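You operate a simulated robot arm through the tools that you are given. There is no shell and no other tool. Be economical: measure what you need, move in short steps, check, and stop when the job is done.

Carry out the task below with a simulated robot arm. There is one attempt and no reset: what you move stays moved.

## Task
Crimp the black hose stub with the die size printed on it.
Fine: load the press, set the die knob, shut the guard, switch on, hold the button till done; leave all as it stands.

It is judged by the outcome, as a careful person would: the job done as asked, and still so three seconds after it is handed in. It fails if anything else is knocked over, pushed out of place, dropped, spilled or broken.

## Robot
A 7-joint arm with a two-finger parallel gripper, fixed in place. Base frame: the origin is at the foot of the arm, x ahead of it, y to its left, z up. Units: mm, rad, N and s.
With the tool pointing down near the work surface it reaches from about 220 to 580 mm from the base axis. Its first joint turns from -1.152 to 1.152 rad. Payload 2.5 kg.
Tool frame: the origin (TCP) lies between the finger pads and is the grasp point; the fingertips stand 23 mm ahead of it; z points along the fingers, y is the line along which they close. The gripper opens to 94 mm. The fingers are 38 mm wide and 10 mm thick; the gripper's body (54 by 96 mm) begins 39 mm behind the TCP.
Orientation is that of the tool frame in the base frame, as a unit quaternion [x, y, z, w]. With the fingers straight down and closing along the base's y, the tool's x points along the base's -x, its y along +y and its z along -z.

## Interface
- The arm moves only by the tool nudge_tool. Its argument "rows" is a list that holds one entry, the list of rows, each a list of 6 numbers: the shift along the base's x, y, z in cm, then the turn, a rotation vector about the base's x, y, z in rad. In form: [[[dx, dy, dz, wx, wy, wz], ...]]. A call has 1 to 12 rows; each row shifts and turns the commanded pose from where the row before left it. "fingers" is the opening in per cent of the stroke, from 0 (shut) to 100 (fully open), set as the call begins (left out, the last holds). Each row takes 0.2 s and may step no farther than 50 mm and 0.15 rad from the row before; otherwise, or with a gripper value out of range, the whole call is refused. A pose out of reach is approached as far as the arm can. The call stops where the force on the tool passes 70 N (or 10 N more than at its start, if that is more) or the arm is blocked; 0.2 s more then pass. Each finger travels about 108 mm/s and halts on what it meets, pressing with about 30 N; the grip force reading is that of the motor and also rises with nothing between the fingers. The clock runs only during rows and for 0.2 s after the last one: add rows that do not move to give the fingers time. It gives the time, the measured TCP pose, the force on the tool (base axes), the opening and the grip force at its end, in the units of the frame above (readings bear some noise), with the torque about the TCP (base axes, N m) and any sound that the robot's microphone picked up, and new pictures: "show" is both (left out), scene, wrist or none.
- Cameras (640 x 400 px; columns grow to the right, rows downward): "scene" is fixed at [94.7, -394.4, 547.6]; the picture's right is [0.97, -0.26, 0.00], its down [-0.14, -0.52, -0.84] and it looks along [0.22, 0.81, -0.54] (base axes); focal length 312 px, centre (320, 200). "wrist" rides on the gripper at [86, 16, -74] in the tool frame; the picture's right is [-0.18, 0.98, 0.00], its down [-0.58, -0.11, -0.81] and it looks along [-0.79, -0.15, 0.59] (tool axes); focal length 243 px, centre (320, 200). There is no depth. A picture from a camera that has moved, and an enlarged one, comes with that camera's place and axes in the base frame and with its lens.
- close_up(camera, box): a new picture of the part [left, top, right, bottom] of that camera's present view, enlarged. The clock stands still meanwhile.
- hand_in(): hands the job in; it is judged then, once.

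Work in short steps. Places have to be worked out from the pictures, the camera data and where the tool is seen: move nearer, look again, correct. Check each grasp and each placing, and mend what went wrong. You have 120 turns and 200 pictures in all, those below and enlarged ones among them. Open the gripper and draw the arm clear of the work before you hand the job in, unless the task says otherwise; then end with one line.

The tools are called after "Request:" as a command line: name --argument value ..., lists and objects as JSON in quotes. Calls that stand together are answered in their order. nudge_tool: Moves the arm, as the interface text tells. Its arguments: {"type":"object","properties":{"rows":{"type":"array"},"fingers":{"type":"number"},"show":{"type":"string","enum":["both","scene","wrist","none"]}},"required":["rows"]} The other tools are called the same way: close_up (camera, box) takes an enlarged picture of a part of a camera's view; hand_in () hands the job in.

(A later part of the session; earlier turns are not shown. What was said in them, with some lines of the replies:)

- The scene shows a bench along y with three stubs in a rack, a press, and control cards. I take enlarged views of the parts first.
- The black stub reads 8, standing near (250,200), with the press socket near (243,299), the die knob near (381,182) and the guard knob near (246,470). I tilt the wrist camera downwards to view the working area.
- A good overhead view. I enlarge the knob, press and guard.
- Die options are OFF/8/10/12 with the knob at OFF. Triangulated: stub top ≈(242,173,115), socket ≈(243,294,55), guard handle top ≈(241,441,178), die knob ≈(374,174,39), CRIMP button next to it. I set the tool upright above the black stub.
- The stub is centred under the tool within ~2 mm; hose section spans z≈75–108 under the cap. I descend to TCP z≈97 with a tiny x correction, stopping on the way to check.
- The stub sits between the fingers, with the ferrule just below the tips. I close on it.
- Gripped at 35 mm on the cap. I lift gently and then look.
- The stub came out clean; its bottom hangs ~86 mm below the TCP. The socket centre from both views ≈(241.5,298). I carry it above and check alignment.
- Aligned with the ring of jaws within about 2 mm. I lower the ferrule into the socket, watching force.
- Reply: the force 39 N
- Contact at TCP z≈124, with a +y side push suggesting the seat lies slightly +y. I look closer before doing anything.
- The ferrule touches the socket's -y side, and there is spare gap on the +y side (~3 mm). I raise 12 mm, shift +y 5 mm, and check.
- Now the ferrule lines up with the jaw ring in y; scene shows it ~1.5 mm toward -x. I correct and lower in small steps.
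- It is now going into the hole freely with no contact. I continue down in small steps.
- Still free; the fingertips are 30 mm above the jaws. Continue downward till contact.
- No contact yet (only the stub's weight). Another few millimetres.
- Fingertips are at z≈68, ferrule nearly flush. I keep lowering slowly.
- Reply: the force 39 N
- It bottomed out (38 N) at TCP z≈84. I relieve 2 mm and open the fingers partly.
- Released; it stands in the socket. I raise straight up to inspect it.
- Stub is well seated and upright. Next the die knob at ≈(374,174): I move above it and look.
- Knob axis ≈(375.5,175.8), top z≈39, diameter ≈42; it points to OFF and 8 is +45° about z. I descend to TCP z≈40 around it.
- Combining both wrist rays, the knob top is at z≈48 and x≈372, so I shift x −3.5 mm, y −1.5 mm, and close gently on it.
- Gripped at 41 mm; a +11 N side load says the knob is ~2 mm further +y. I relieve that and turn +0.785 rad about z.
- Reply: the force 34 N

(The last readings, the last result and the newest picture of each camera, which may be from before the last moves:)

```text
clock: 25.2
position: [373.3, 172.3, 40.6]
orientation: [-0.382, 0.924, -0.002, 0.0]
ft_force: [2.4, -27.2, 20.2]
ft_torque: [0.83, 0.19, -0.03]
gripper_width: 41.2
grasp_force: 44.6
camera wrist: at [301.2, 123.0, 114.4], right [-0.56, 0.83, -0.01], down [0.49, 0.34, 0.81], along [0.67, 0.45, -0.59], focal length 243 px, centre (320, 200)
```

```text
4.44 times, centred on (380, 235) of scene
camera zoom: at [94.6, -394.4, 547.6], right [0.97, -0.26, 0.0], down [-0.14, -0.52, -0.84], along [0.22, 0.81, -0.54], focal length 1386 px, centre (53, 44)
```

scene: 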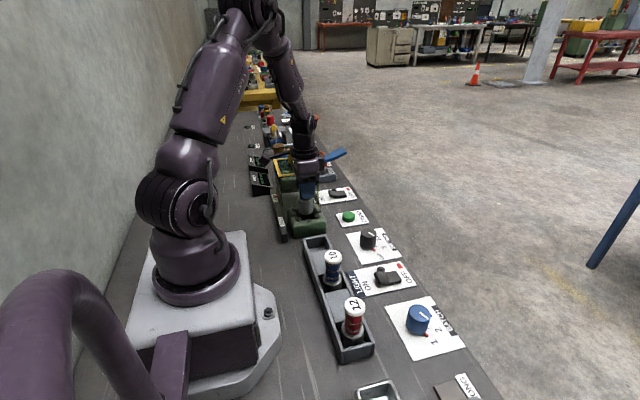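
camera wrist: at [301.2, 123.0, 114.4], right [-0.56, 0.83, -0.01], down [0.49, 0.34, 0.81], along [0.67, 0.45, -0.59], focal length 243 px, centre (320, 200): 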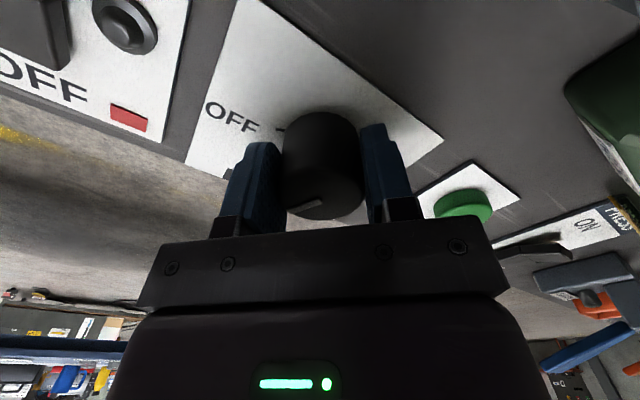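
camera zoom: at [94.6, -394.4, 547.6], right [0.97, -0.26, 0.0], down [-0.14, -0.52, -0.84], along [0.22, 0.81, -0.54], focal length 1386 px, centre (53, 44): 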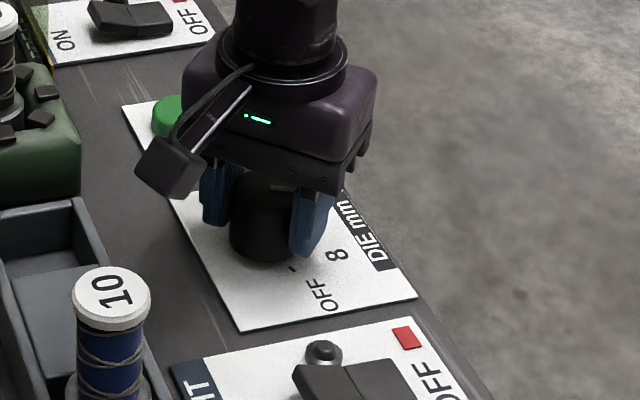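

The knob turned with the grip. I open and rise to read the pointer.

Request:
nudge_tool --rows '[[[0, 0, 0, 0, 0, 0], [0, 0, 0, 0, 0, 0], [0, 0, 3, 0, 0, 0], [0, 0, 4, 0, 0, 0], [0, 0, 0, 0, 0, 0]]]' --fingers 70 --show "wrist"

Request:
close_up --camera "scene" --box '[320, 190, 440, 280]'

Request:
close_up --camera "wrist" --box '[220, 0, 420, 150]'

```text
clock: 26.4
position: [372.9, 177.2, 110.6]
orientation: [-0.384, 0.923, 0.0, 0.0]
ft_force: [0.3, -0.3, -0.5]
ft_torque: [0.03, -0.02, -0.02]
gripper_width: 66.0
grasp_force: 0.1
camera wrist: at [300.5, 126.4, 184.5], right [-0.57, 0.82, 0.0], down [0.49, 0.33, 0.81], along [0.66, 0.46, -0.59], focal length 243 px, centre (320, 200)
```

wrist: 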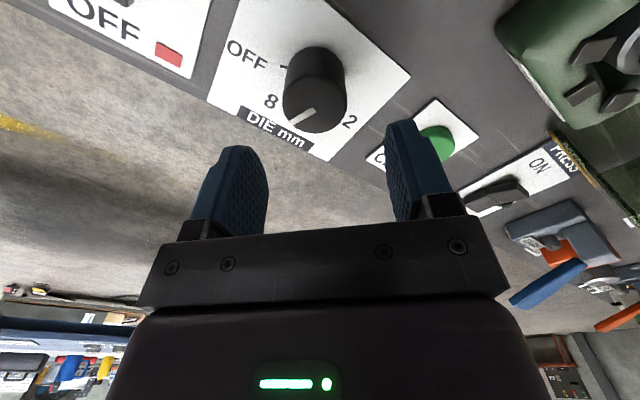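

```text
4.44 times, centred on (380, 235) of scene
camera zoom: at [94.7, -394.4, 547.6], right [0.97, -0.26, 0.0], down [-0.14, -0.52, -0.84], along [0.22, 0.81, -0.54], focal length 1386 px, centre (53, 44)
```

zoom: 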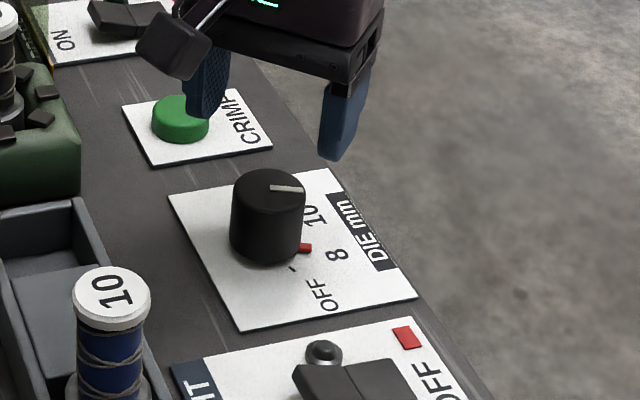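

```text
2.67 times, centred on (320, 75) of wrist
camera zoom: at [300.5, 126.4, 184.5], right [-0.57, 0.82, 0.0], down [0.49, 0.33, 0.81], along [0.66, 0.46, -0.59], focal length 647 px, centre (320, 533)
```

zoom: 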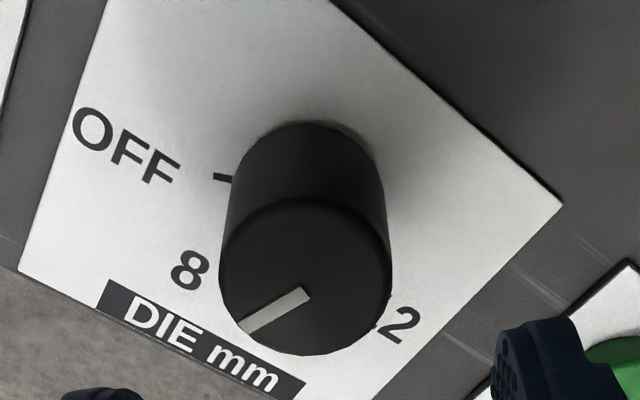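

The pointer now stands at 8. Next the guard; I look closely at its construction and the display/rail.

Request:
nudge_tool --rows '[[[-1, 0, 3, 0, 0, -0.131], [-1, 0, 3, 0, 0, -0.131], [-1, 0, 3, 0, 0, -0.131], [-1, 0, 3, 0, 0, -0.131], [-1, 0, 2, 0, 0, -0.131], [-1, 0, 0, 0, 0, -0.131], [0, 0, 0, 0, 0, 0]]]' --show "wrist"

Request:
close_up --camera "scene" --box '[250, 130, 350, 230]'

Request:
close_up --camera "wrist" --box '[380, 0, 620, 150]'

```text
clock: 28.0
position: [311.4, 175.3, 252.5]
orientation: [0.002, 1.0, 0.0, 0.0]
ft_force: [-0.7, -0.2, 0.1]
ft_torque: [0.01, 0.01, -0.02]
gripper_width: 65.9
grasp_force: 0.0
camera wrist: at [226.8, 192.6, 325.9], right [0.19, 0.98, 0.0], down [0.58, -0.11, 0.81], along [0.79, -0.15, -0.59], focal length 243 px, centre (320, 200)
```

wrist: 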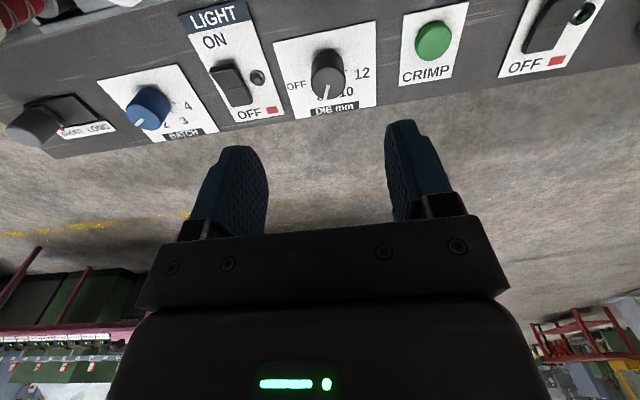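

```text
4.00 times, centred on (300, 180) of scene
camera zoom: at [94.7, -394.4, 547.6], right [0.97, -0.26, 0.0], down [-0.14, -0.52, -0.84], along [0.22, 0.81, -0.54], focal length 1247 px, centre (400, 280)
```

zoom: 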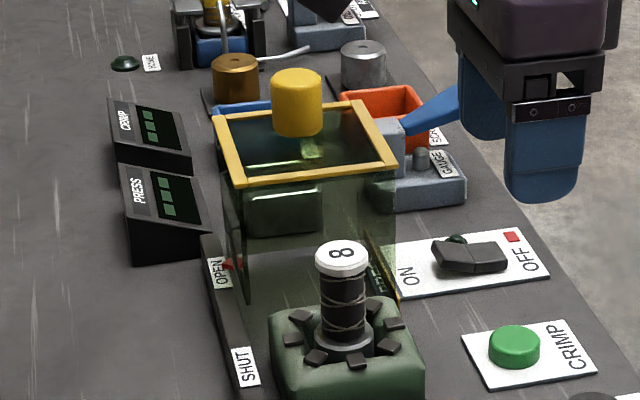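

```text
2.67 times, centred on (500, 75) of wrist
camera zoom: at [226.8, 192.6, 325.9], right [0.19, 0.98, 0.0], down [0.58, -0.11, 0.81], along [0.79, -0.15, -0.59], focal length 647 px, centre (-160, 533)
```

zoom: 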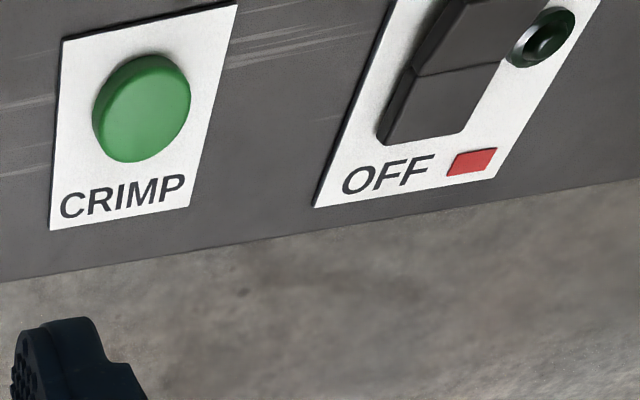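

The guard is an open-ended tunnel sliding along the rail from OPEN to SHUT (~130 mm toward −y), handle Ø≈40 at ≈(241.5,441.5). I move above the handle.

Request:
nudge_tool --rows '[[[-1.16, 4.4, 0, 0, 0, 0], [-1.16, 4.4, 0, 0, 0, 0], [-1.16, 4.4, 0, 0, 0, 0], [-1.16, 4.4, 0, 0, 0, 0], [-1.16, 4.4, 0, 0, 0, 0], [-1.16, 4.4, 0, 0, 0, 0], [0, 0, -1, 0, 0, 0], [0, 0, 0, 0, 0, 0]]]' --fingers 78

Request:
close_up --camera "scene" --box '[250, 120, 350, 200]'

```text
clock: 29.8
position: [242.4, 441.2, 241.5]
orientation: [0.0, 1.0, 0.0, 0.0]
ft_force: [0.3, -0.3, -0.4]
ft_torque: [0.02, 0.0, -0.01]
gripper_width: 73.4
grasp_force: 0.1
camera wrist: at [157.4, 456.5, 315.5], right [0.18, 0.98, 0.0], down [0.58, -0.11, 0.81], along [0.79, -0.15, -0.59], focal length 243 px, centre (320, 200)
```

scene: 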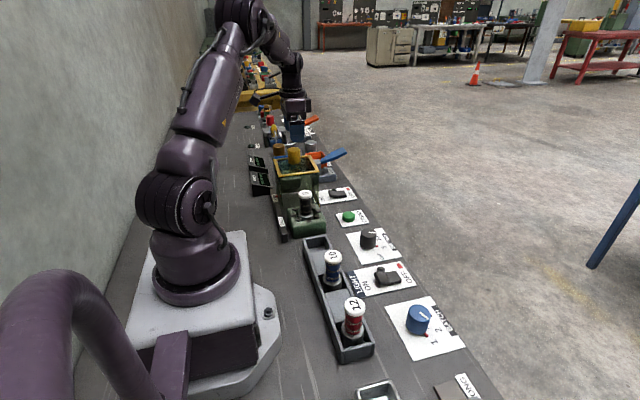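
wrist: 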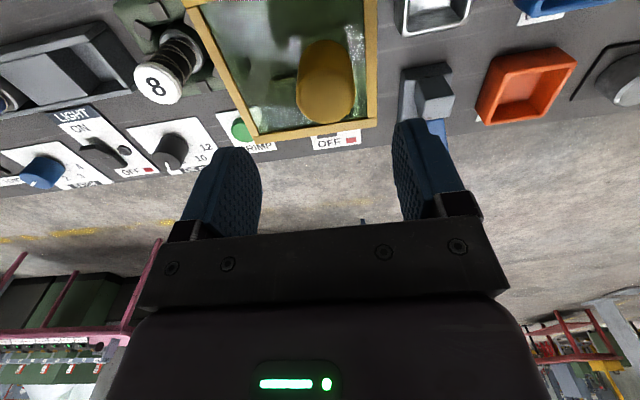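

```text
5.00 times, centred on (300, 160) of scene
camera zoom: at [94.7, -394.4, 547.6], right [0.97, -0.26, 0.0], down [-0.14, -0.52, -0.84], along [0.22, 0.81, -0.54], focal length 1559 px, centre (420, 400)
```

zoom: 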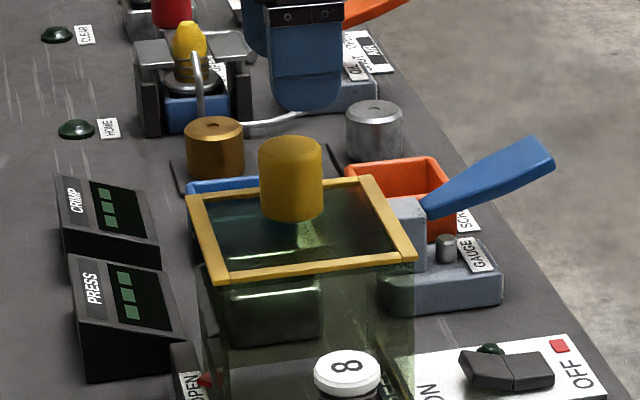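

Handle seems ~4 mm further +y than the tool. I correct and descend so the fingertips straddle it above the frame.

Request:
nudge_tool --rows '[[[0, 0.4, -2, 0, 0, 0], [0, 0, -2, 0, 0, 0], [0, 0, -1.5, 0, 0, 0], [0, 0, -1, 0, 0, 0], [0, 0, 0, 0, 0, 0]]]' --show "wrist"

Request:
close_up --camera "scene" --box '[250, 120, 350, 200]'

```text
clock: 31.0
position: [243.2, 444.1, 175.0]
orientation: [-0.001, 1.0, 0.001, 0.0]
ft_force: [0.4, -0.2, 0.5]
ft_torque: [0.01, 0.02, -0.04]
gripper_width: 73.3
grasp_force: 0.0
camera wrist: at [157.6, 460.2, 249.2], right [0.18, 0.98, 0.0], down [0.58, -0.11, 0.81], along [0.79, -0.15, -0.59], focal length 243 px, centre (320, 200)
```

wrist: 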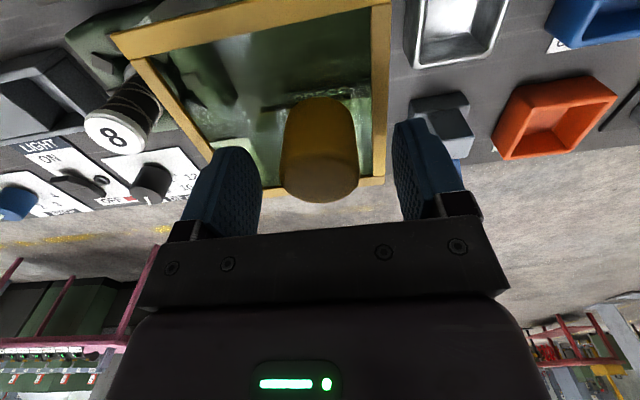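

```text
5.00 times, centred on (300, 160) of scene
camera zoom: at [94.7, -394.4, 547.6], right [0.97, -0.26, 0.0], down [-0.14, -0.52, -0.84], along [0.22, 0.81, -0.54], focal length 1559 px, centre (420, 400)
```

zoom: 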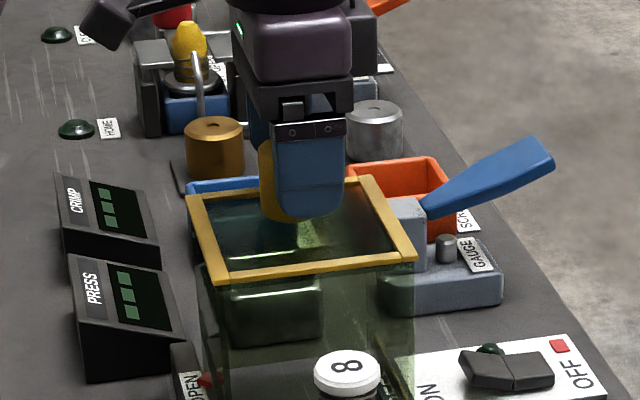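

The handle is between the fingers, clear of the frame. I close on it.

Request:
nudge_tool --rows '[[[0, 0, 0, 0, 0, 0], [0, 0, 0, 0, 0, 0], [0, 0, 0, 0, 0, 0]]]' --fingers 0 --show "none"

```text
clock: 31.8
position: [244.6, 445.2, 175.5]
orientation: [0.0, 1.0, 0.0, 0.0]
ft_force: [-0.6, -0.3, -2.7]
ft_torque: [0.43, -0.29, 0.02]
gripper_width: 37.7
grasp_force: 45.4
```

Gripped at 38 mm. I slide toward −y by a first 40 mm in small steps and check force.

Request:
nudge_tool --rows '[[[0, -1, 0, 0, 0, 0], [0, -1, 0, 0, 0, 0], [0, -1, 0, 0, 0, 0], [0, -1, 0, 0, 0, 0], [0, 0, 0, 0, 0, 0]]]' --show "none"

Request:
close_up --camera "scene" --box '[240, 130, 360, 240]'

```text
clock: 33.0
position: [243.0, 403.7, 175.3]
orientation: [0.0, 1.0, 0.0, 0.0]
ft_force: [0.6, -1.1, -7.8]
ft_torque: [0.57, -1.03, -0.18]
gripper_width: 37.8
grasp_force: 44.7
```

```text
3.64 times, centred on (300, 185) of scene
camera zoom: at [94.7, -394.4, 547.6], right [0.97, -0.26, 0.0], down [-0.14, -0.52, -0.84], along [0.22, 0.81, -0.54], focal length 1134 px, centre (393, 254)
```

zoom: 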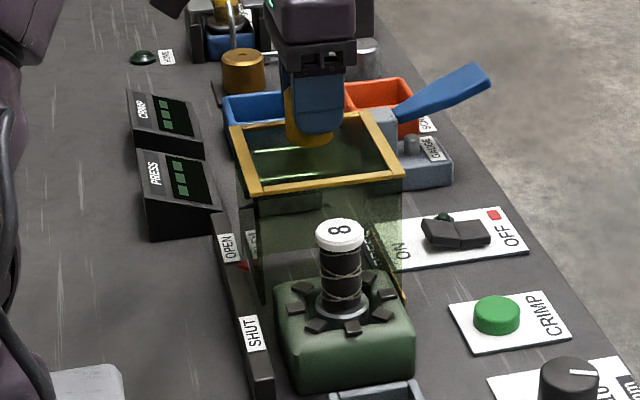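

The guard slides freely. I continue in two stages, first 35 mm to verify it passes over the stub.

Request:
nudge_tool --rows '[[[0, -1, 0, 0, 0, 0], [0, -1, 0, 0, 0, 0], [0, -1, 0, 0, 0, 0], [0, -0.5, 0, 0, 0, 0], [0, 0, 0, 0, 0, 0]]]' --show "none"

Request:
close_up --camera "scene" --box '[240, 130, 360, 240]'

```text
clock: 34.2
position: [242.3, 367.6, 175.9]
orientation: [0.001, 1.0, 0.0, 0.001]
ft_force: [12.2, -0.1, -16.5]
ft_torque: [0.63, 0.35, 0.11]
gripper_width: 37.6
grasp_force: 44.8
```

```text
3.64 times, centred on (300, 185) of scene
camera zoom: at [94.8, -394.3, 547.6], right [0.97, -0.26, 0.0], down [-0.14, -0.52, -0.84], along [0.22, 0.81, -0.54], focal length 1134 px, centre (393, 254)
```

zoom: 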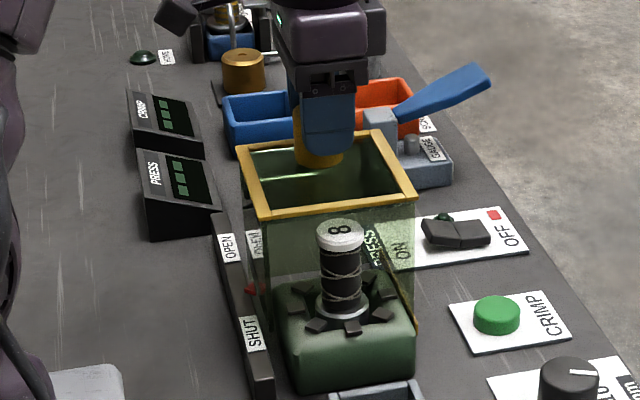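

The guard passes over the stub. I ease the slight side load and continue toward SHUT.

Request:
nudge_tool --rows '[[[0.1, -1, -0.1, 0, 0, 0], [0, -1, 0, 0, 0, 0], [0, -1, 0, 0, 0, 0], [0, -1, 0, 0, 0, 0], [0, -0.5, 0, 0, 0, 0], [0, 0, 0, 0, 0, 0]]]' --show "none"

Request:
close_up --camera "scene" --box '[240, 130, 360, 240]'

```text
clock: 35.6
position: [242.4, 326.0, 174.6]
orientation: [0.0, 1.0, 0.002, 0.001]
ft_force: [-4.0, 0.3, 33.4]
ft_torque: [-0.58, 0.09, 0.01]
gripper_width: 37.7
grasp_force: 44.7
```

```text
3.64 times, centred on (300, 185) of scene
camera zoom: at [94.6, -394.5, 547.5], right [0.97, -0.26, 0.0], down [-0.14, -0.52, -0.84], along [0.22, 0.81, -0.54], focal length 1134 px, centre (393, 254)
```

zoom: 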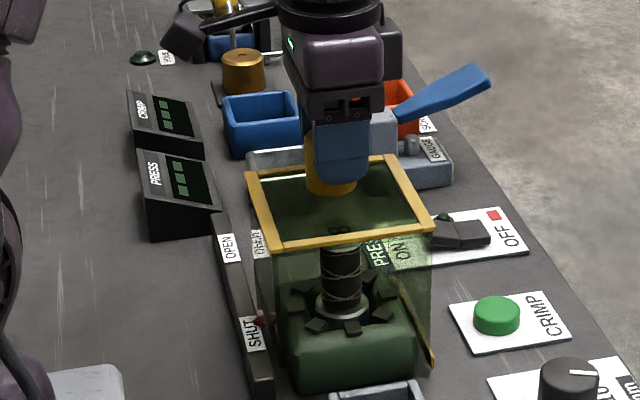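

The red marker is nearly at SHUT; vertical load +33 N so I raise 1.5 mm and creep on until the end stop.

Request:
nudge_tool --rows '[[[0, 0, 0.15, 0, 0, 0], [0, -0.4, 0, 0, 0, 0], [0, -0.4, 0, 0, 0, 0], [0, -0.4, 0, 0, 0, 0], [0, 0, 0, 0, 0, 0]]]' --show "none"

Request:
close_up --camera "scene" --box '[240, 130, 360, 240]'

```text
clock: 36.8
position: [242.2, 320.5, 176.1]
orientation: [-0.005, 1.0, 0.01, 0.004]
ft_force: [3.5, 60.7, -31.5]
ft_torque: [-0.6, 0.02, -0.22]
gripper_width: 38.2
grasp_force: 44.7
```

```text
3.64 times, centred on (300, 185) of scene
camera zoom: at [94.8, -394.2, 547.7], right [0.97, -0.26, 0.0], down [-0.14, -0.52, -0.84], along [0.22, 0.81, -0.54], focal length 1134 px, centre (393, 254)
```

zoom: 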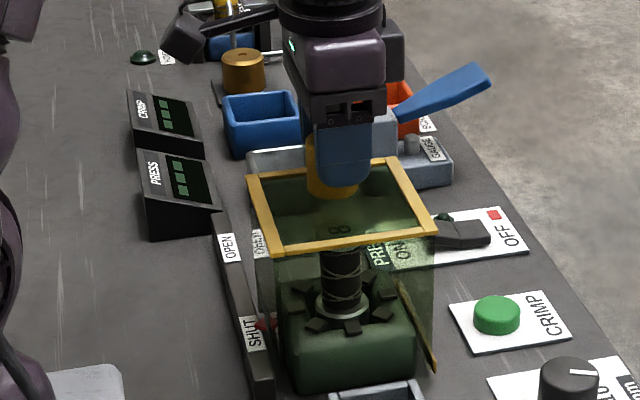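

End stop reached (60 N), marker at SHUT in the same relation as it was at OPEN. I relax the push, release and rise.

Request:
nudge_tool --rows '[[[0, 0.4, -0.1, 0, 0, 0], [0, 0.15, 0, 0, 0, 0], [0, 0, 0, 0, 0, 0]]]' --show "none"

Request:
nudge_tool --rows '[[[0, 0, 0, 0, 0, 0], [0, 0, 0, 0, 0, 0], [0, 0, 0, 0, 0, 0], [0, 0, 3, 0, 0, 0], [0, 0, 4, 0, 0, 0], [0, 0, 0, 0, 0, 0]]]' --fingers 78 --show "wrist"

Request:
close_up --camera "scene" --box '[240, 130, 360, 240]'

```text
clock: 37.6
position: [243.9, 319.0, 176.1]
orientation: [-0.001, 1.0, 0.002, 0.001]
ft_force: [-13.3, 19.2, 23.1]
ft_torque: [-0.41, -0.52, 0.29]
gripper_width: 37.8
grasp_force: 45.3
```

```text
clock: 39.0
position: [243.2, 319.5, 244.5]
orientation: [0.0, 1.0, 0.0, 0.001]
ft_force: [0.2, 0.1, 0.0]
ft_torque: [-0.03, 0.0, 0.03]
gripper_width: 73.4
grasp_force: 0.0
camera wrist: at [158.4, 334.2, 317.9], right [0.18, 0.98, 0.0], down [0.58, -0.11, 0.81], along [0.79, -0.15, -0.59], focal length 243 px, centre (320, 200)
```

wrist: 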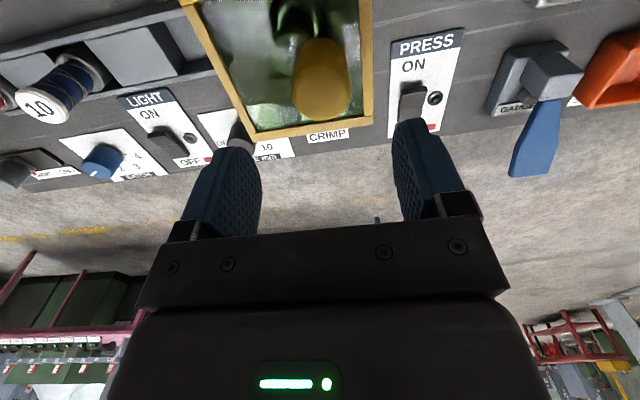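

```text
3.64 times, centred on (300, 185) of scene
camera zoom: at [94.7, -394.4, 547.6], right [0.97, -0.26, 0.0], down [-0.14, -0.52, -0.84], along [0.22, 0.81, -0.54], focal length 1134 px, centre (393, 254)
```

zoom: 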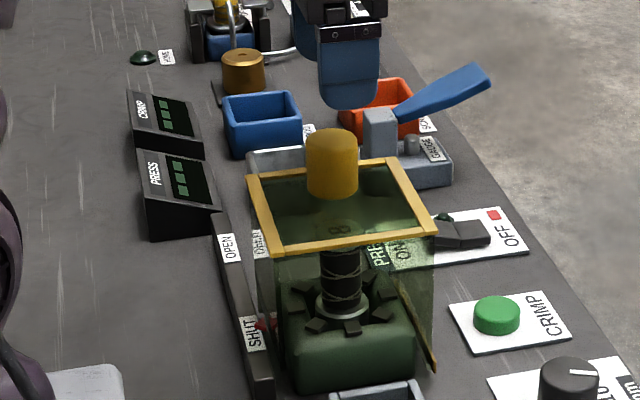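

Guard stays shut. Now the PRESS power switch: I close the fingers, go above its ON half near (350,420) and look.

Request:
nudge_tool --rows '[[[2, 2, 0, 0, 0, 0], [2.3, 2.7, 0, 0, 0, 0], [2.3, 2.7, 0, 0, 0, 0], [2.3, 2.7, 0, 0, 0, 0], [0, 0, -4, 0, 0, 0], [0, 0, -3, 0, 0, 0], [0, 0, 0, 0, 0, 0]]]' --fingers 0

Request:
close_up --camera "scene" --box '[290, 140, 390, 220]'

Request:
close_up --camera "wrist" --box '[220, 0, 420, 150]'

```text
clock: 40.6
position: [333.2, 418.8, 174.1]
orientation: [0.0, 1.0, 0.0, 0.0]
ft_force: [0.1, 0.7, 0.7]
ft_torque: [0.0, 0.05, -0.01]
gripper_width: 0.0
grasp_force: 29.9
camera wrist: at [248.3, 434.6, 247.9], right [0.18, 0.98, 0.0], down [0.58, -0.11, 0.81], along [0.79, -0.15, -0.59], focal length 243 px, centre (320, 200)
```

scene: 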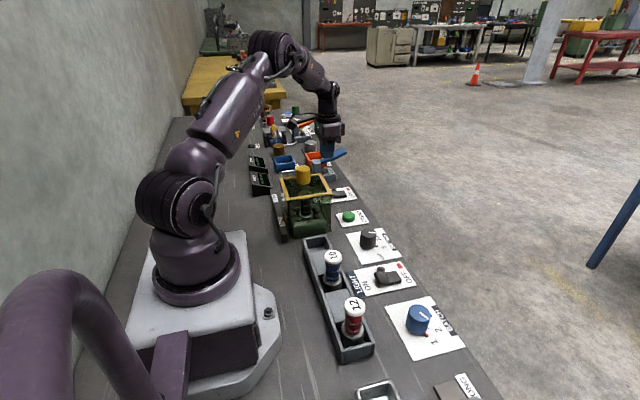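
wrist: 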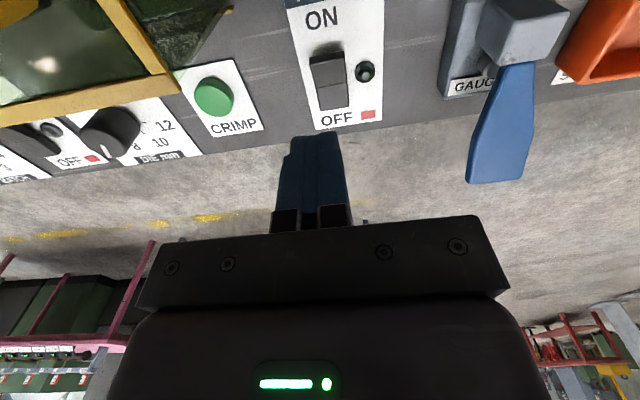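

```text
5.00 times, centred on (340, 180) of scene
camera zoom: at [94.7, -394.4, 547.6], right [0.97, -0.26, 0.0], down [-0.14, -0.52, -0.84], along [0.22, 0.81, -0.54], focal length 1559 px, centre (220, 300)
```

zoom: 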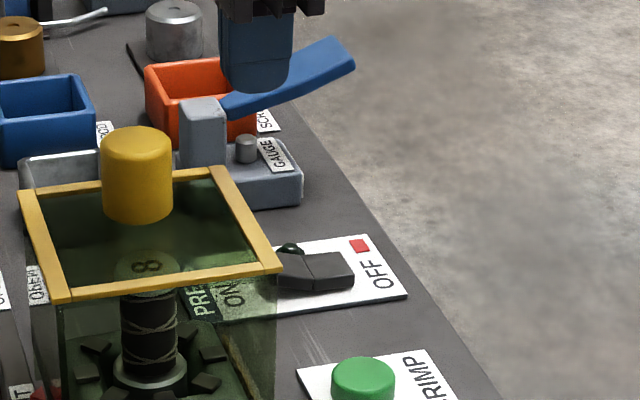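

```text
2.67 times, centred on (320, 75) of wrist
camera zoom: at [248.3, 434.6, 247.9], right [0.18, 0.98, 0.0], down [0.58, -0.11, 0.81], along [0.79, -0.15, -0.59], focal length 647 px, centre (320, 533)
```

zoom: 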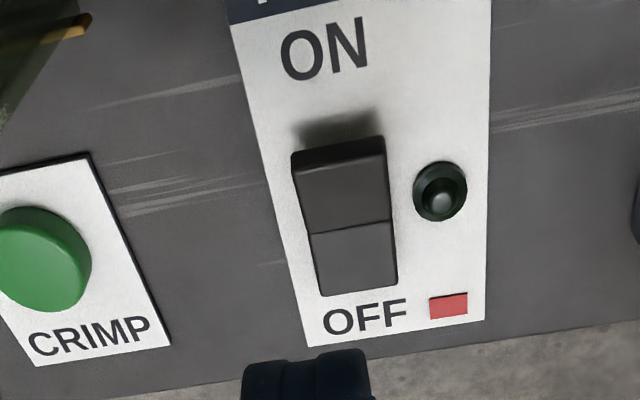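

The rocker spans x≈341–400 with its raised ON end at x≈341, y≈423. I go over the ON half (x≈348) and descend toward it.

Request:
nudge_tool --rows '[[[1.4, 0.45, -3, 0, 0, 0], [0, 0, -4, 0, 0, 0], [0, 0, -3, 0, 0, 0], [0, 0, -1, 0, 0, 0], [0, 0, 0, 0, 0, 0]]]' --show "wrist"

Request:
close_up --camera "scene" --box '[290, 140, 390, 220]'

```text
clock: 41.8
position: [344.6, 423.6, 65.2]
orientation: [0.0, 1.0, 0.0, 0.0]
ft_force: [0.6, 0.1, 0.1]
ft_torque: [-0.02, 0.01, -0.05]
gripper_width: 0.0
grasp_force: 30.4
camera wrist: at [259.8, 439.0, 138.8], right [0.18, 0.98, 0.0], down [0.58, -0.11, 0.81], along [0.79, -0.15, -0.59], focal length 243 px, centre (320, 200)
```

wrist: 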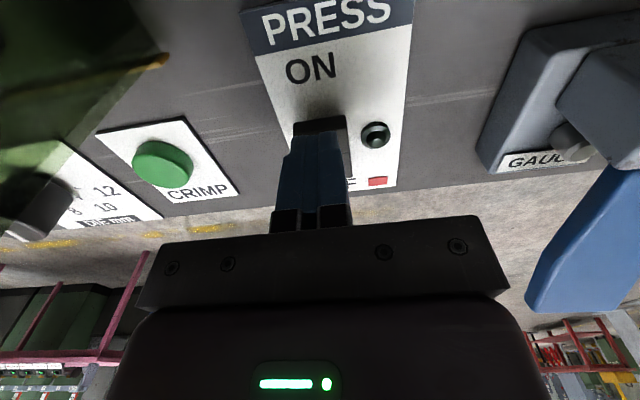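

```text
5.00 times, centred on (340, 180) of scene
camera zoom: at [94.7, -394.4, 547.6], right [0.97, -0.26, 0.0], down [-0.14, -0.52, -0.84], along [0.22, 0.81, -0.54], focal length 1559 px, centre (220, 300)
```

zoom: 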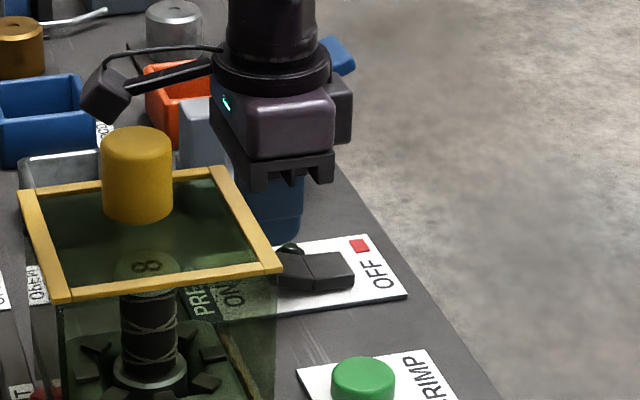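

Aligned in y; I shift 4 mm away from the pivot and press down stepwise.

Request:
nudge_tool --rows '[[[-0.4, 0, -0.5, 0, 0, 0], [0, 0, -0.5, 0, 0, 0], [0, 0, -0.4, 0, 0, 0], [0, 0, -0.3, 0, 0, 0], [0, 0, -0.3, 0, 0, 0], [0, 0, 0, 0, 0, 0]]]' --show "wrist"

Request:
close_up --camera "scene" --box '[290, 140, 390, 220]'

```text
clock: 43.2
position: [343.6, 422.5, 45.5]
orientation: [0.0, 1.0, -0.001, -0.001]
ft_force: [0.1, 1.0, 0.6]
ft_torque: [0.0, 0.01, -0.02]
gripper_width: 0.1
grasp_force: 30.6
camera wrist: at [256.3, 438.7, 118.7], right [0.18, 0.98, 0.0], down [0.58, -0.11, 0.81], along [0.79, -0.15, -0.59], focal length 243 px, centre (320, 200)
```

wrist: 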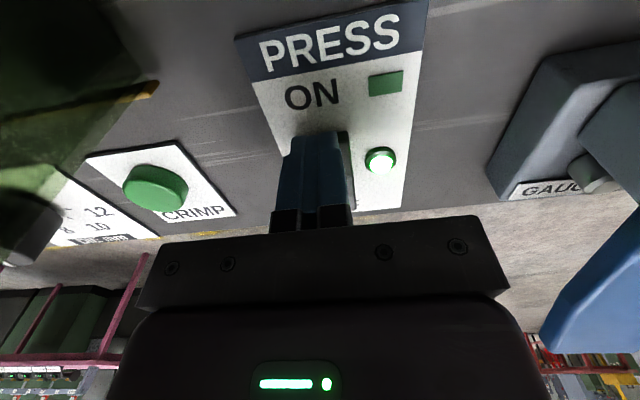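

```text
5.00 times, centred on (340, 180) of scene
camera zoom: at [94.7, -394.4, 547.6], right [0.97, -0.26, 0.0], down [-0.14, -0.52, -0.84], along [0.22, 0.81, -0.54], focal length 1559 px, centre (220, 300)
```

zoom: 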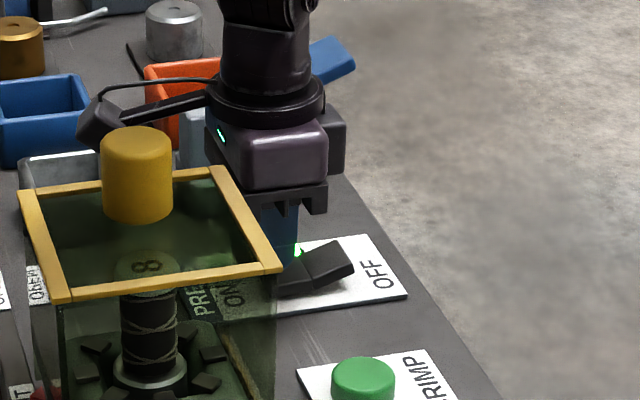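

PRESS is ON and its lamp is lit. I rise, yaw the tool +90° (so the wrist camera stays clear of the guard wall) and go above the CRIMP button near (364,302).

Request:
nudge_tool --rows '[[[0, 0, 4, 0, 0, 0], [0, 0, 5, 0, 0, 0], [0, 0, 5, 0, 0, 0], [0, -1, 3, 0, 0, 0.13]]]' --show "none"

Request:
nudge_tool --rows '[[[0.2, -1, 0, 0, 0, 0.131], [0.2, -1, 0, 0, 0, 0.131], [0.2, -1, 0, 0, 0, 0.131], [0.2, -1, 0, 0, 0, 0.131], [0.2, -1, 0, 0, 0, 0.131], [0.2, -1, 0, 0, 0, 0.131], [0.2, -1, 0, 0, 0, 0.131], [0.2, -1, 0, 0, 0, 0.131], [0.2, -1, 0, 0, 0, 0.131], [0.2, -1, 0, 0, 0, 0.131], [0.1, -1.2, 0, 0, 0, 0.131], [0, 0, 0, 0, 0, 0]]]'

```text
clock: 44.2
position: [341.6, 413.0, 215.2]
orientation: [-0.065, 0.998, 0.0, 0.0]
ft_force: [0.7, -0.8, 0.0]
ft_torque: [0.03, 0.01, -0.01]
gripper_width: 0.0
grasp_force: 29.8
```

```text
clock: 46.8
position: [365.0, 301.9, 216.4]
orientation: [0.709, -0.706, 0.0, 0.0]
ft_force: [0.6, 0.3, 0.7]
ft_torque: [0.0, 0.02, -0.01]
gripper_width: 0.0
grasp_force: 30.0
camera wrist: at [349.1, 214.2, 289.4], right [-0.98, 0.18, 0.0], down [0.11, 0.58, 0.81], along [0.15, 0.79, -0.59], focal length 243 px, centre (320, 200)
```

scene: 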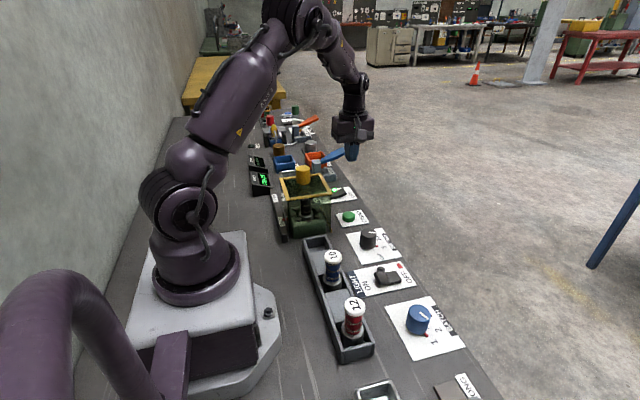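
wrist: 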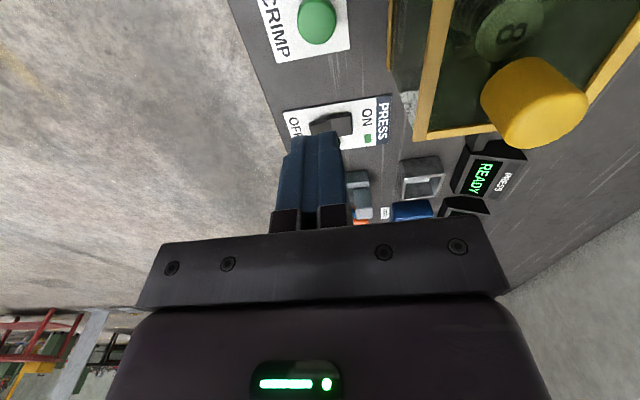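

The display reads READY. I lower to z≈120 and re-measure the button.

Request:
nudge_tool --rows '[[[0, 0, -4, 0, 0, 0], [0, 0, -3, 0, 0, 0], [0, 0, -3, 0, 0, 0], [0, 0, 0, 0, 0, 0]]]' --show "wrist"

Request:
close_up --camera "scene" --box '[290, 150, 400, 240]'

```text
clock: 47.8
position: [364.0, 302.4, 114.4]
orientation: [0.707, -0.707, 0.0, 0.001]
ft_force: [0.7, -0.7, 0.9]
ft_torque: [0.03, -0.02, 0.02]
gripper_width: 0.0
grasp_force: 29.7
camera wrist: at [349.0, 214.9, 188.9], right [-0.98, 0.18, 0.0], down [0.11, 0.58, 0.81], along [0.15, 0.79, -0.59], focal length 243 px, centre (320, 200)
```

wrist: 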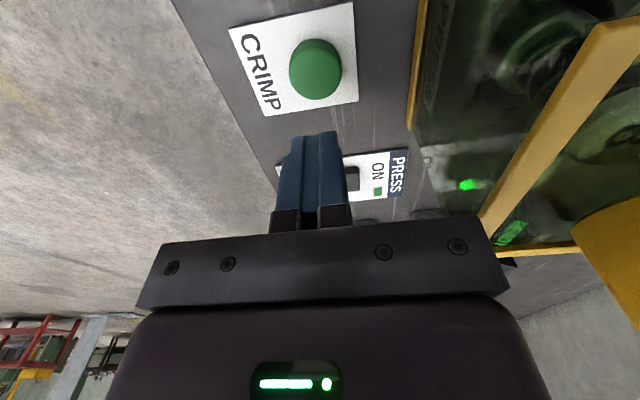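

```text
4.44 times, centred on (345, 195) of scene
camera zoom: at [94.7, -394.4, 547.6], right [0.97, -0.26, 0.0], down [-0.14, -0.52, -0.84], along [0.22, 0.81, -0.54], focal length 1386 px, centre (209, 222)
```

zoom: 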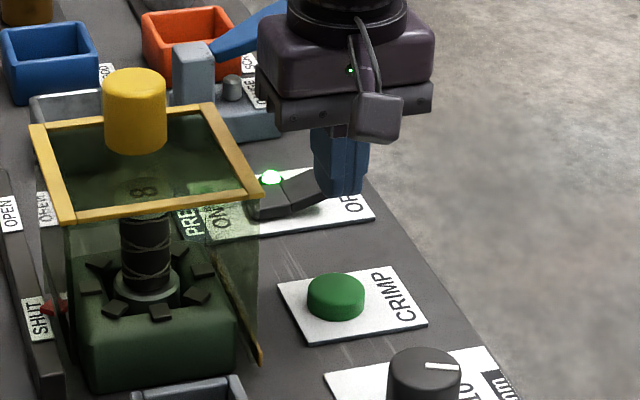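

Button top ≈(365,297,19). I shift and descend to just above it.

Request:
nudge_tool --rows '[[[0.1, -0.55, -2, 0, 0, 0], [0, 0, -3, 0, 0, 0], [0, 0, -1, 0, 0, 0], [0, 0, 0, 0, 0, 0]]]' --show "wrist"

Request:
close_up --camera "scene" --box '[290, 150, 400, 240]'

```text
clock: 48.8
position: [365.5, 298.1, 55.1]
orientation: [-0.707, 0.707, 0.0, 0.0]
ft_force: [-0.4, -0.2, 0.5]
ft_torque: [0.02, -0.04, -0.02]
gripper_width: 0.0
grasp_force: 30.3
camera wrist: at [350.1, 210.7, 128.9], right [-0.98, 0.18, 0.0], down [0.11, 0.58, 0.81], along [0.15, 0.79, -0.59], focal length 243 px, centre (320, 200)
```

wrist: 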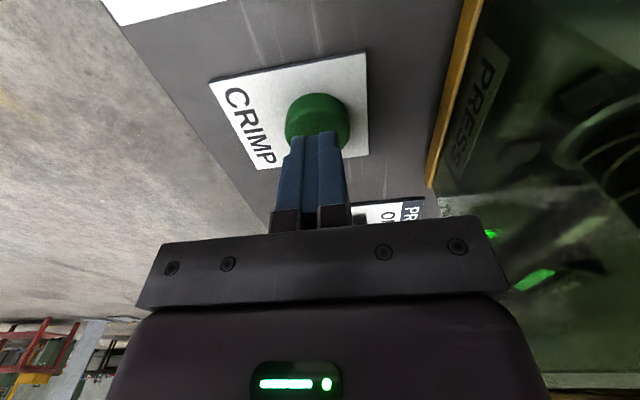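

```text
4.44 times, centred on (345, 195) of scene
camera zoom: at [94.7, -394.4, 547.6], right [0.97, -0.26, 0.0], down [-0.14, -0.52, -0.84], along [0.22, 0.81, -0.54], focal length 1386 px, centre (209, 222)
```

zoom: 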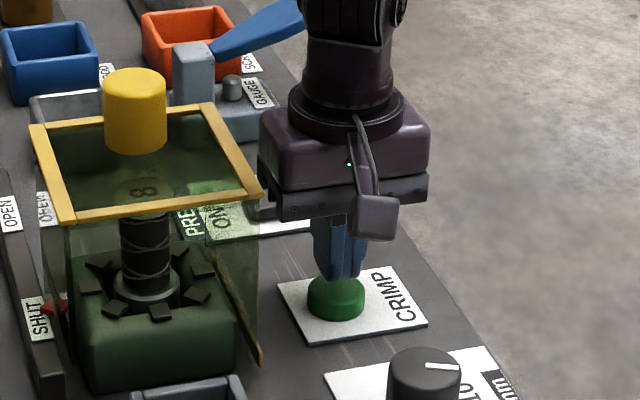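

Fingers are over the button. I press down in small steps and read force and display.

Request:
nudge_tool --rows '[[[0, 0, -0.4, 0, 0, 0], [0, 0, -0.4, 0, 0, 0], [0, 0, -0.3, 0, 0, 0], [0, 0, -0.3, 0, 0, 0], [0, 0, -0.2, 0, 0, 0]]]' --show "none"

Request:
close_up --camera "scene" --box '[240, 140, 380, 240]'

```text
clock: 50.0
position: [364.0, 295.8, 37.9]
orientation: [-0.707, 0.707, 0.0, 0.001]
ft_force: [0.5, 0.0, 2.1]
ft_torque: [0.0, 0.02, 0.03]
gripper_width: 0.0
grasp_force: 30.1
```

```text
4.00 times, centred on (310, 190) of scene
camera zoom: at [94.7, -394.4, 547.6], right [0.97, -0.26, 0.0], down [-0.14, -0.52, -0.84], along [0.22, 0.81, -0.54], focal length 1247 px, centre (360, 240)
```

zoom: 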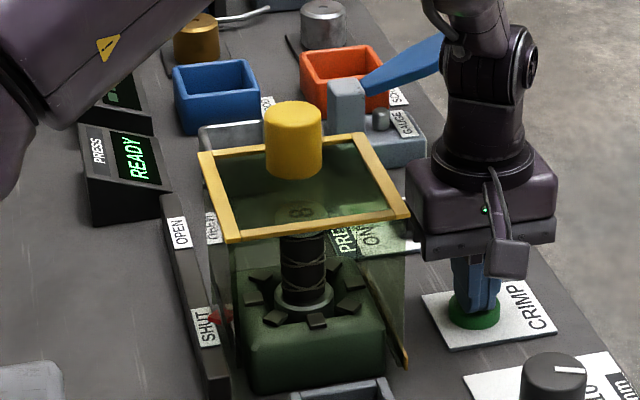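

Light contact (2 N) and still READY. I press a few millimetres further and hold.

Request:
nudge_tool --rows '[[[0, 0, -0.2, 0, 0, 0], [0, 0, -0.2, 0, 0, 0], [0, 0, 0, 0, 0, 0]]]' --show "none"

Request:
close_up --camera "scene" --box '[240, 140, 380, 240]'

```text
clock: 50.8
position: [364.7, 295.3, 35.1]
orientation: [-0.707, 0.708, 0.0, 0.0]
ft_force: [-2.0, -0.9, 2.8]
ft_torque: [0.01, 0.03, -0.03]
gripper_width: 0.2
grasp_force: 30.3
heard: click
```

```text
4.00 times, centred on (310, 190) of scene
camera zoom: at [94.7, -394.4, 547.6], right [0.97, -0.26, 0.0], down [-0.14, -0.52, -0.84], along [0.22, 0.81, -0.54], focal length 1247 px, centre (360, 240)
```

zoom: 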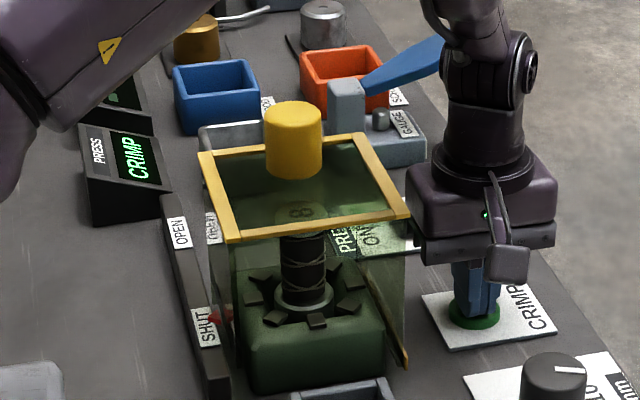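

It clicked and the display shows CRIMP. I press 1 mm more for margin and keep holding.

Request:
nudge_tool --rows '[[[0, 0, -0.1, 0, 0, 0], [0, 0, 0, 0, 0, 0], [0, 0, 0, 0, 0, 0], [0, 0, 0, 0, 0, 0], [0, 0, 0, 0, 0, 0], [0, 0, 0, 0, 0, 0], [0, 0, 0, 0, 0, 0], [0, 0, 0, 0, 0, 0]]]' --show "none"

Request:
close_up --camera "scene" --box '[240, 140, 380, 240]'

```text
clock: 52.6
position: [364.8, 296.0, 33.5]
orientation: [0.707, -0.707, 0.001, 0.0]
ft_force: [0.1, 2.1, 3.1]
ft_torque: [0.02, -0.02, 0.02]
gripper_width: 0.0
grasp_force: 30.3
```

```text
4.00 times, centred on (310, 190) of scene
camera zoom: at [94.7, -394.4, 547.6], right [0.97, -0.26, 0.0], down [-0.14, -0.52, -0.84], along [0.22, 0.81, -0.54], focal length 1247 px, centre (360, 240)
```

zoom: 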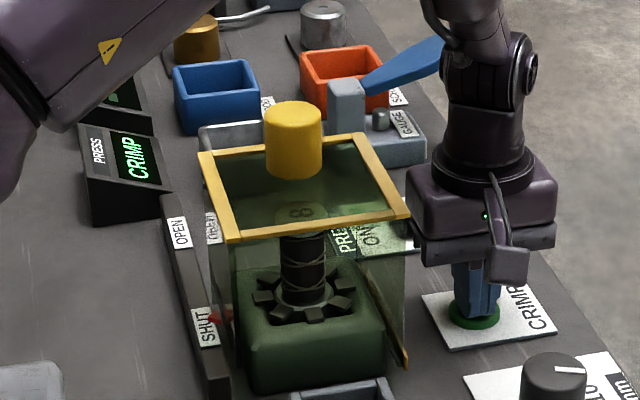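

The jaws are closing and the display still shows CRIMP. I hold on.

Request:
nudge_tool --rows '[[[0, 0, 0, 0, 0, 0], [0, 0, 0, 0, 0, 0], [0, 0, 0, 0, 0, 0], [0, 0, 0, 0, 0, 0], [0, 0, 0, 0, 0, 0], [0, 0, 0, 0, 0, 0], [0, 0, 0, 0, 0, 0], [0, 0, 0, 0, 0, 0], [0, 0, 0, 0, 0, 0], [0, 0, 0, 0, 0, 0]]]' --show "none"

Request:
close_up --camera "scene" --box '[240, 140, 380, 240]'

```text
clock: 54.8
position: [364.2, 295.7, 33.8]
orientation: [-0.707, 0.707, 0.0, -0.001]
ft_force: [0.9, 0.8, 3.6]
ft_torque: [0.01, -0.01, 0.02]
gripper_width: 0.0
grasp_force: 30.0
```

```text
4.00 times, centred on (310, 190) of scene
camera zoom: at [94.7, -394.4, 547.6], right [0.97, -0.26, 0.0], down [-0.14, -0.52, -0.84], along [0.22, 0.81, -0.54], focal length 1247 px, centre (360, 240)
```

zoom: 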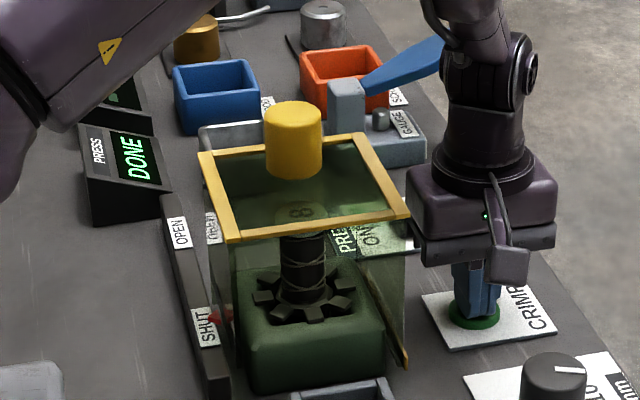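

The display reads DONE. I release the button by rising straight up, then move the arm clear with the gripper opened.

Request:
nudge_tool --rows '[[[0, 0, 2, 0, 0, 0], [0, 0, 4, 0, 0, 0], [0, 0, 5, 0, 0, 0], [0, 0, 5, 0, 0, 0], [0, 0, 5, 0, 0, 0], [0, 0, 0, 0, 0, 0]]]' --show "none"

Request:
nudge_tool --rows '[[[1, -2, 1, 0, 0, 0], [1, -2, 1, 0, 0, 0], [0, 0, 1, 0, 0, 0], [0, 0, 0, 0, 0, 0], [0, 0, 0, 0, 0, 0]]]' --fingers 90 --show "scene"

Request:
close_up --camera "scene" --box '[240, 140, 440, 270]'

```text
clock: 56.2
position: [362.9, 293.5, 245.2]
orientation: [-0.707, 0.708, 0.0, 0.001]
ft_force: [0.2, -0.3, -0.5]
ft_torque: [-0.03, 0.0, 0.01]
gripper_width: 0.0
grasp_force: 29.7
```

```text
clock: 57.4
position: [381.8, 256.0, 275.3]
orientation: [-0.707, 0.707, 0.0, 0.0]
ft_force: [0.4, 0.5, 1.1]
ft_torque: [0.04, 0.0, 0.0]
gripper_width: 84.7
grasp_force: 0.2
```

scene: 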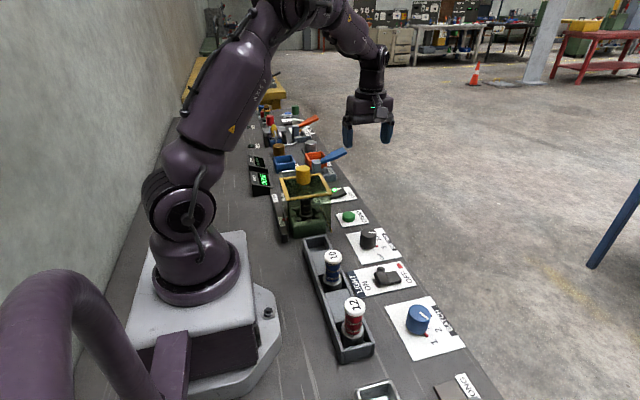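

```text
3.08 times, centred on (340, 205) of scene
camera zoom: at [94.7, -394.4, 547.6], right [0.97, -0.26, 0.0], down [-0.14, -0.52, -0.84], along [0.22, 0.81, -0.54], focal length 959 px, centre (258, 185)
```

zoom: 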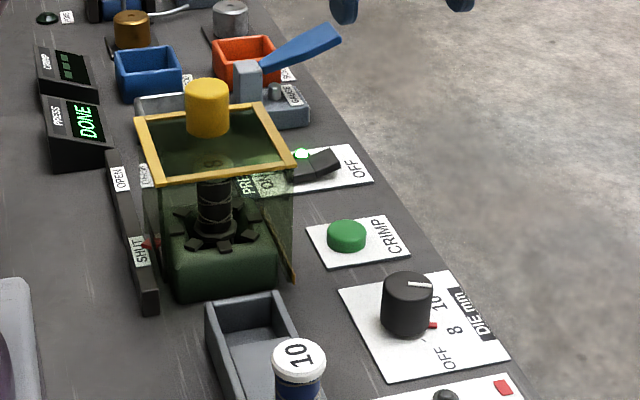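

DONE shows, the guard is shut, the knob is at 8, power is on, the stub is in place and the arm is clear. I hand in.

Request:
hand_in

```text
The job is handed in.
```

I crimped the black hose stub with the 8 mm die printed on it. The press shows DONE, and I left the stub in the press with the guard shut, the die knob at 8 and the power on.
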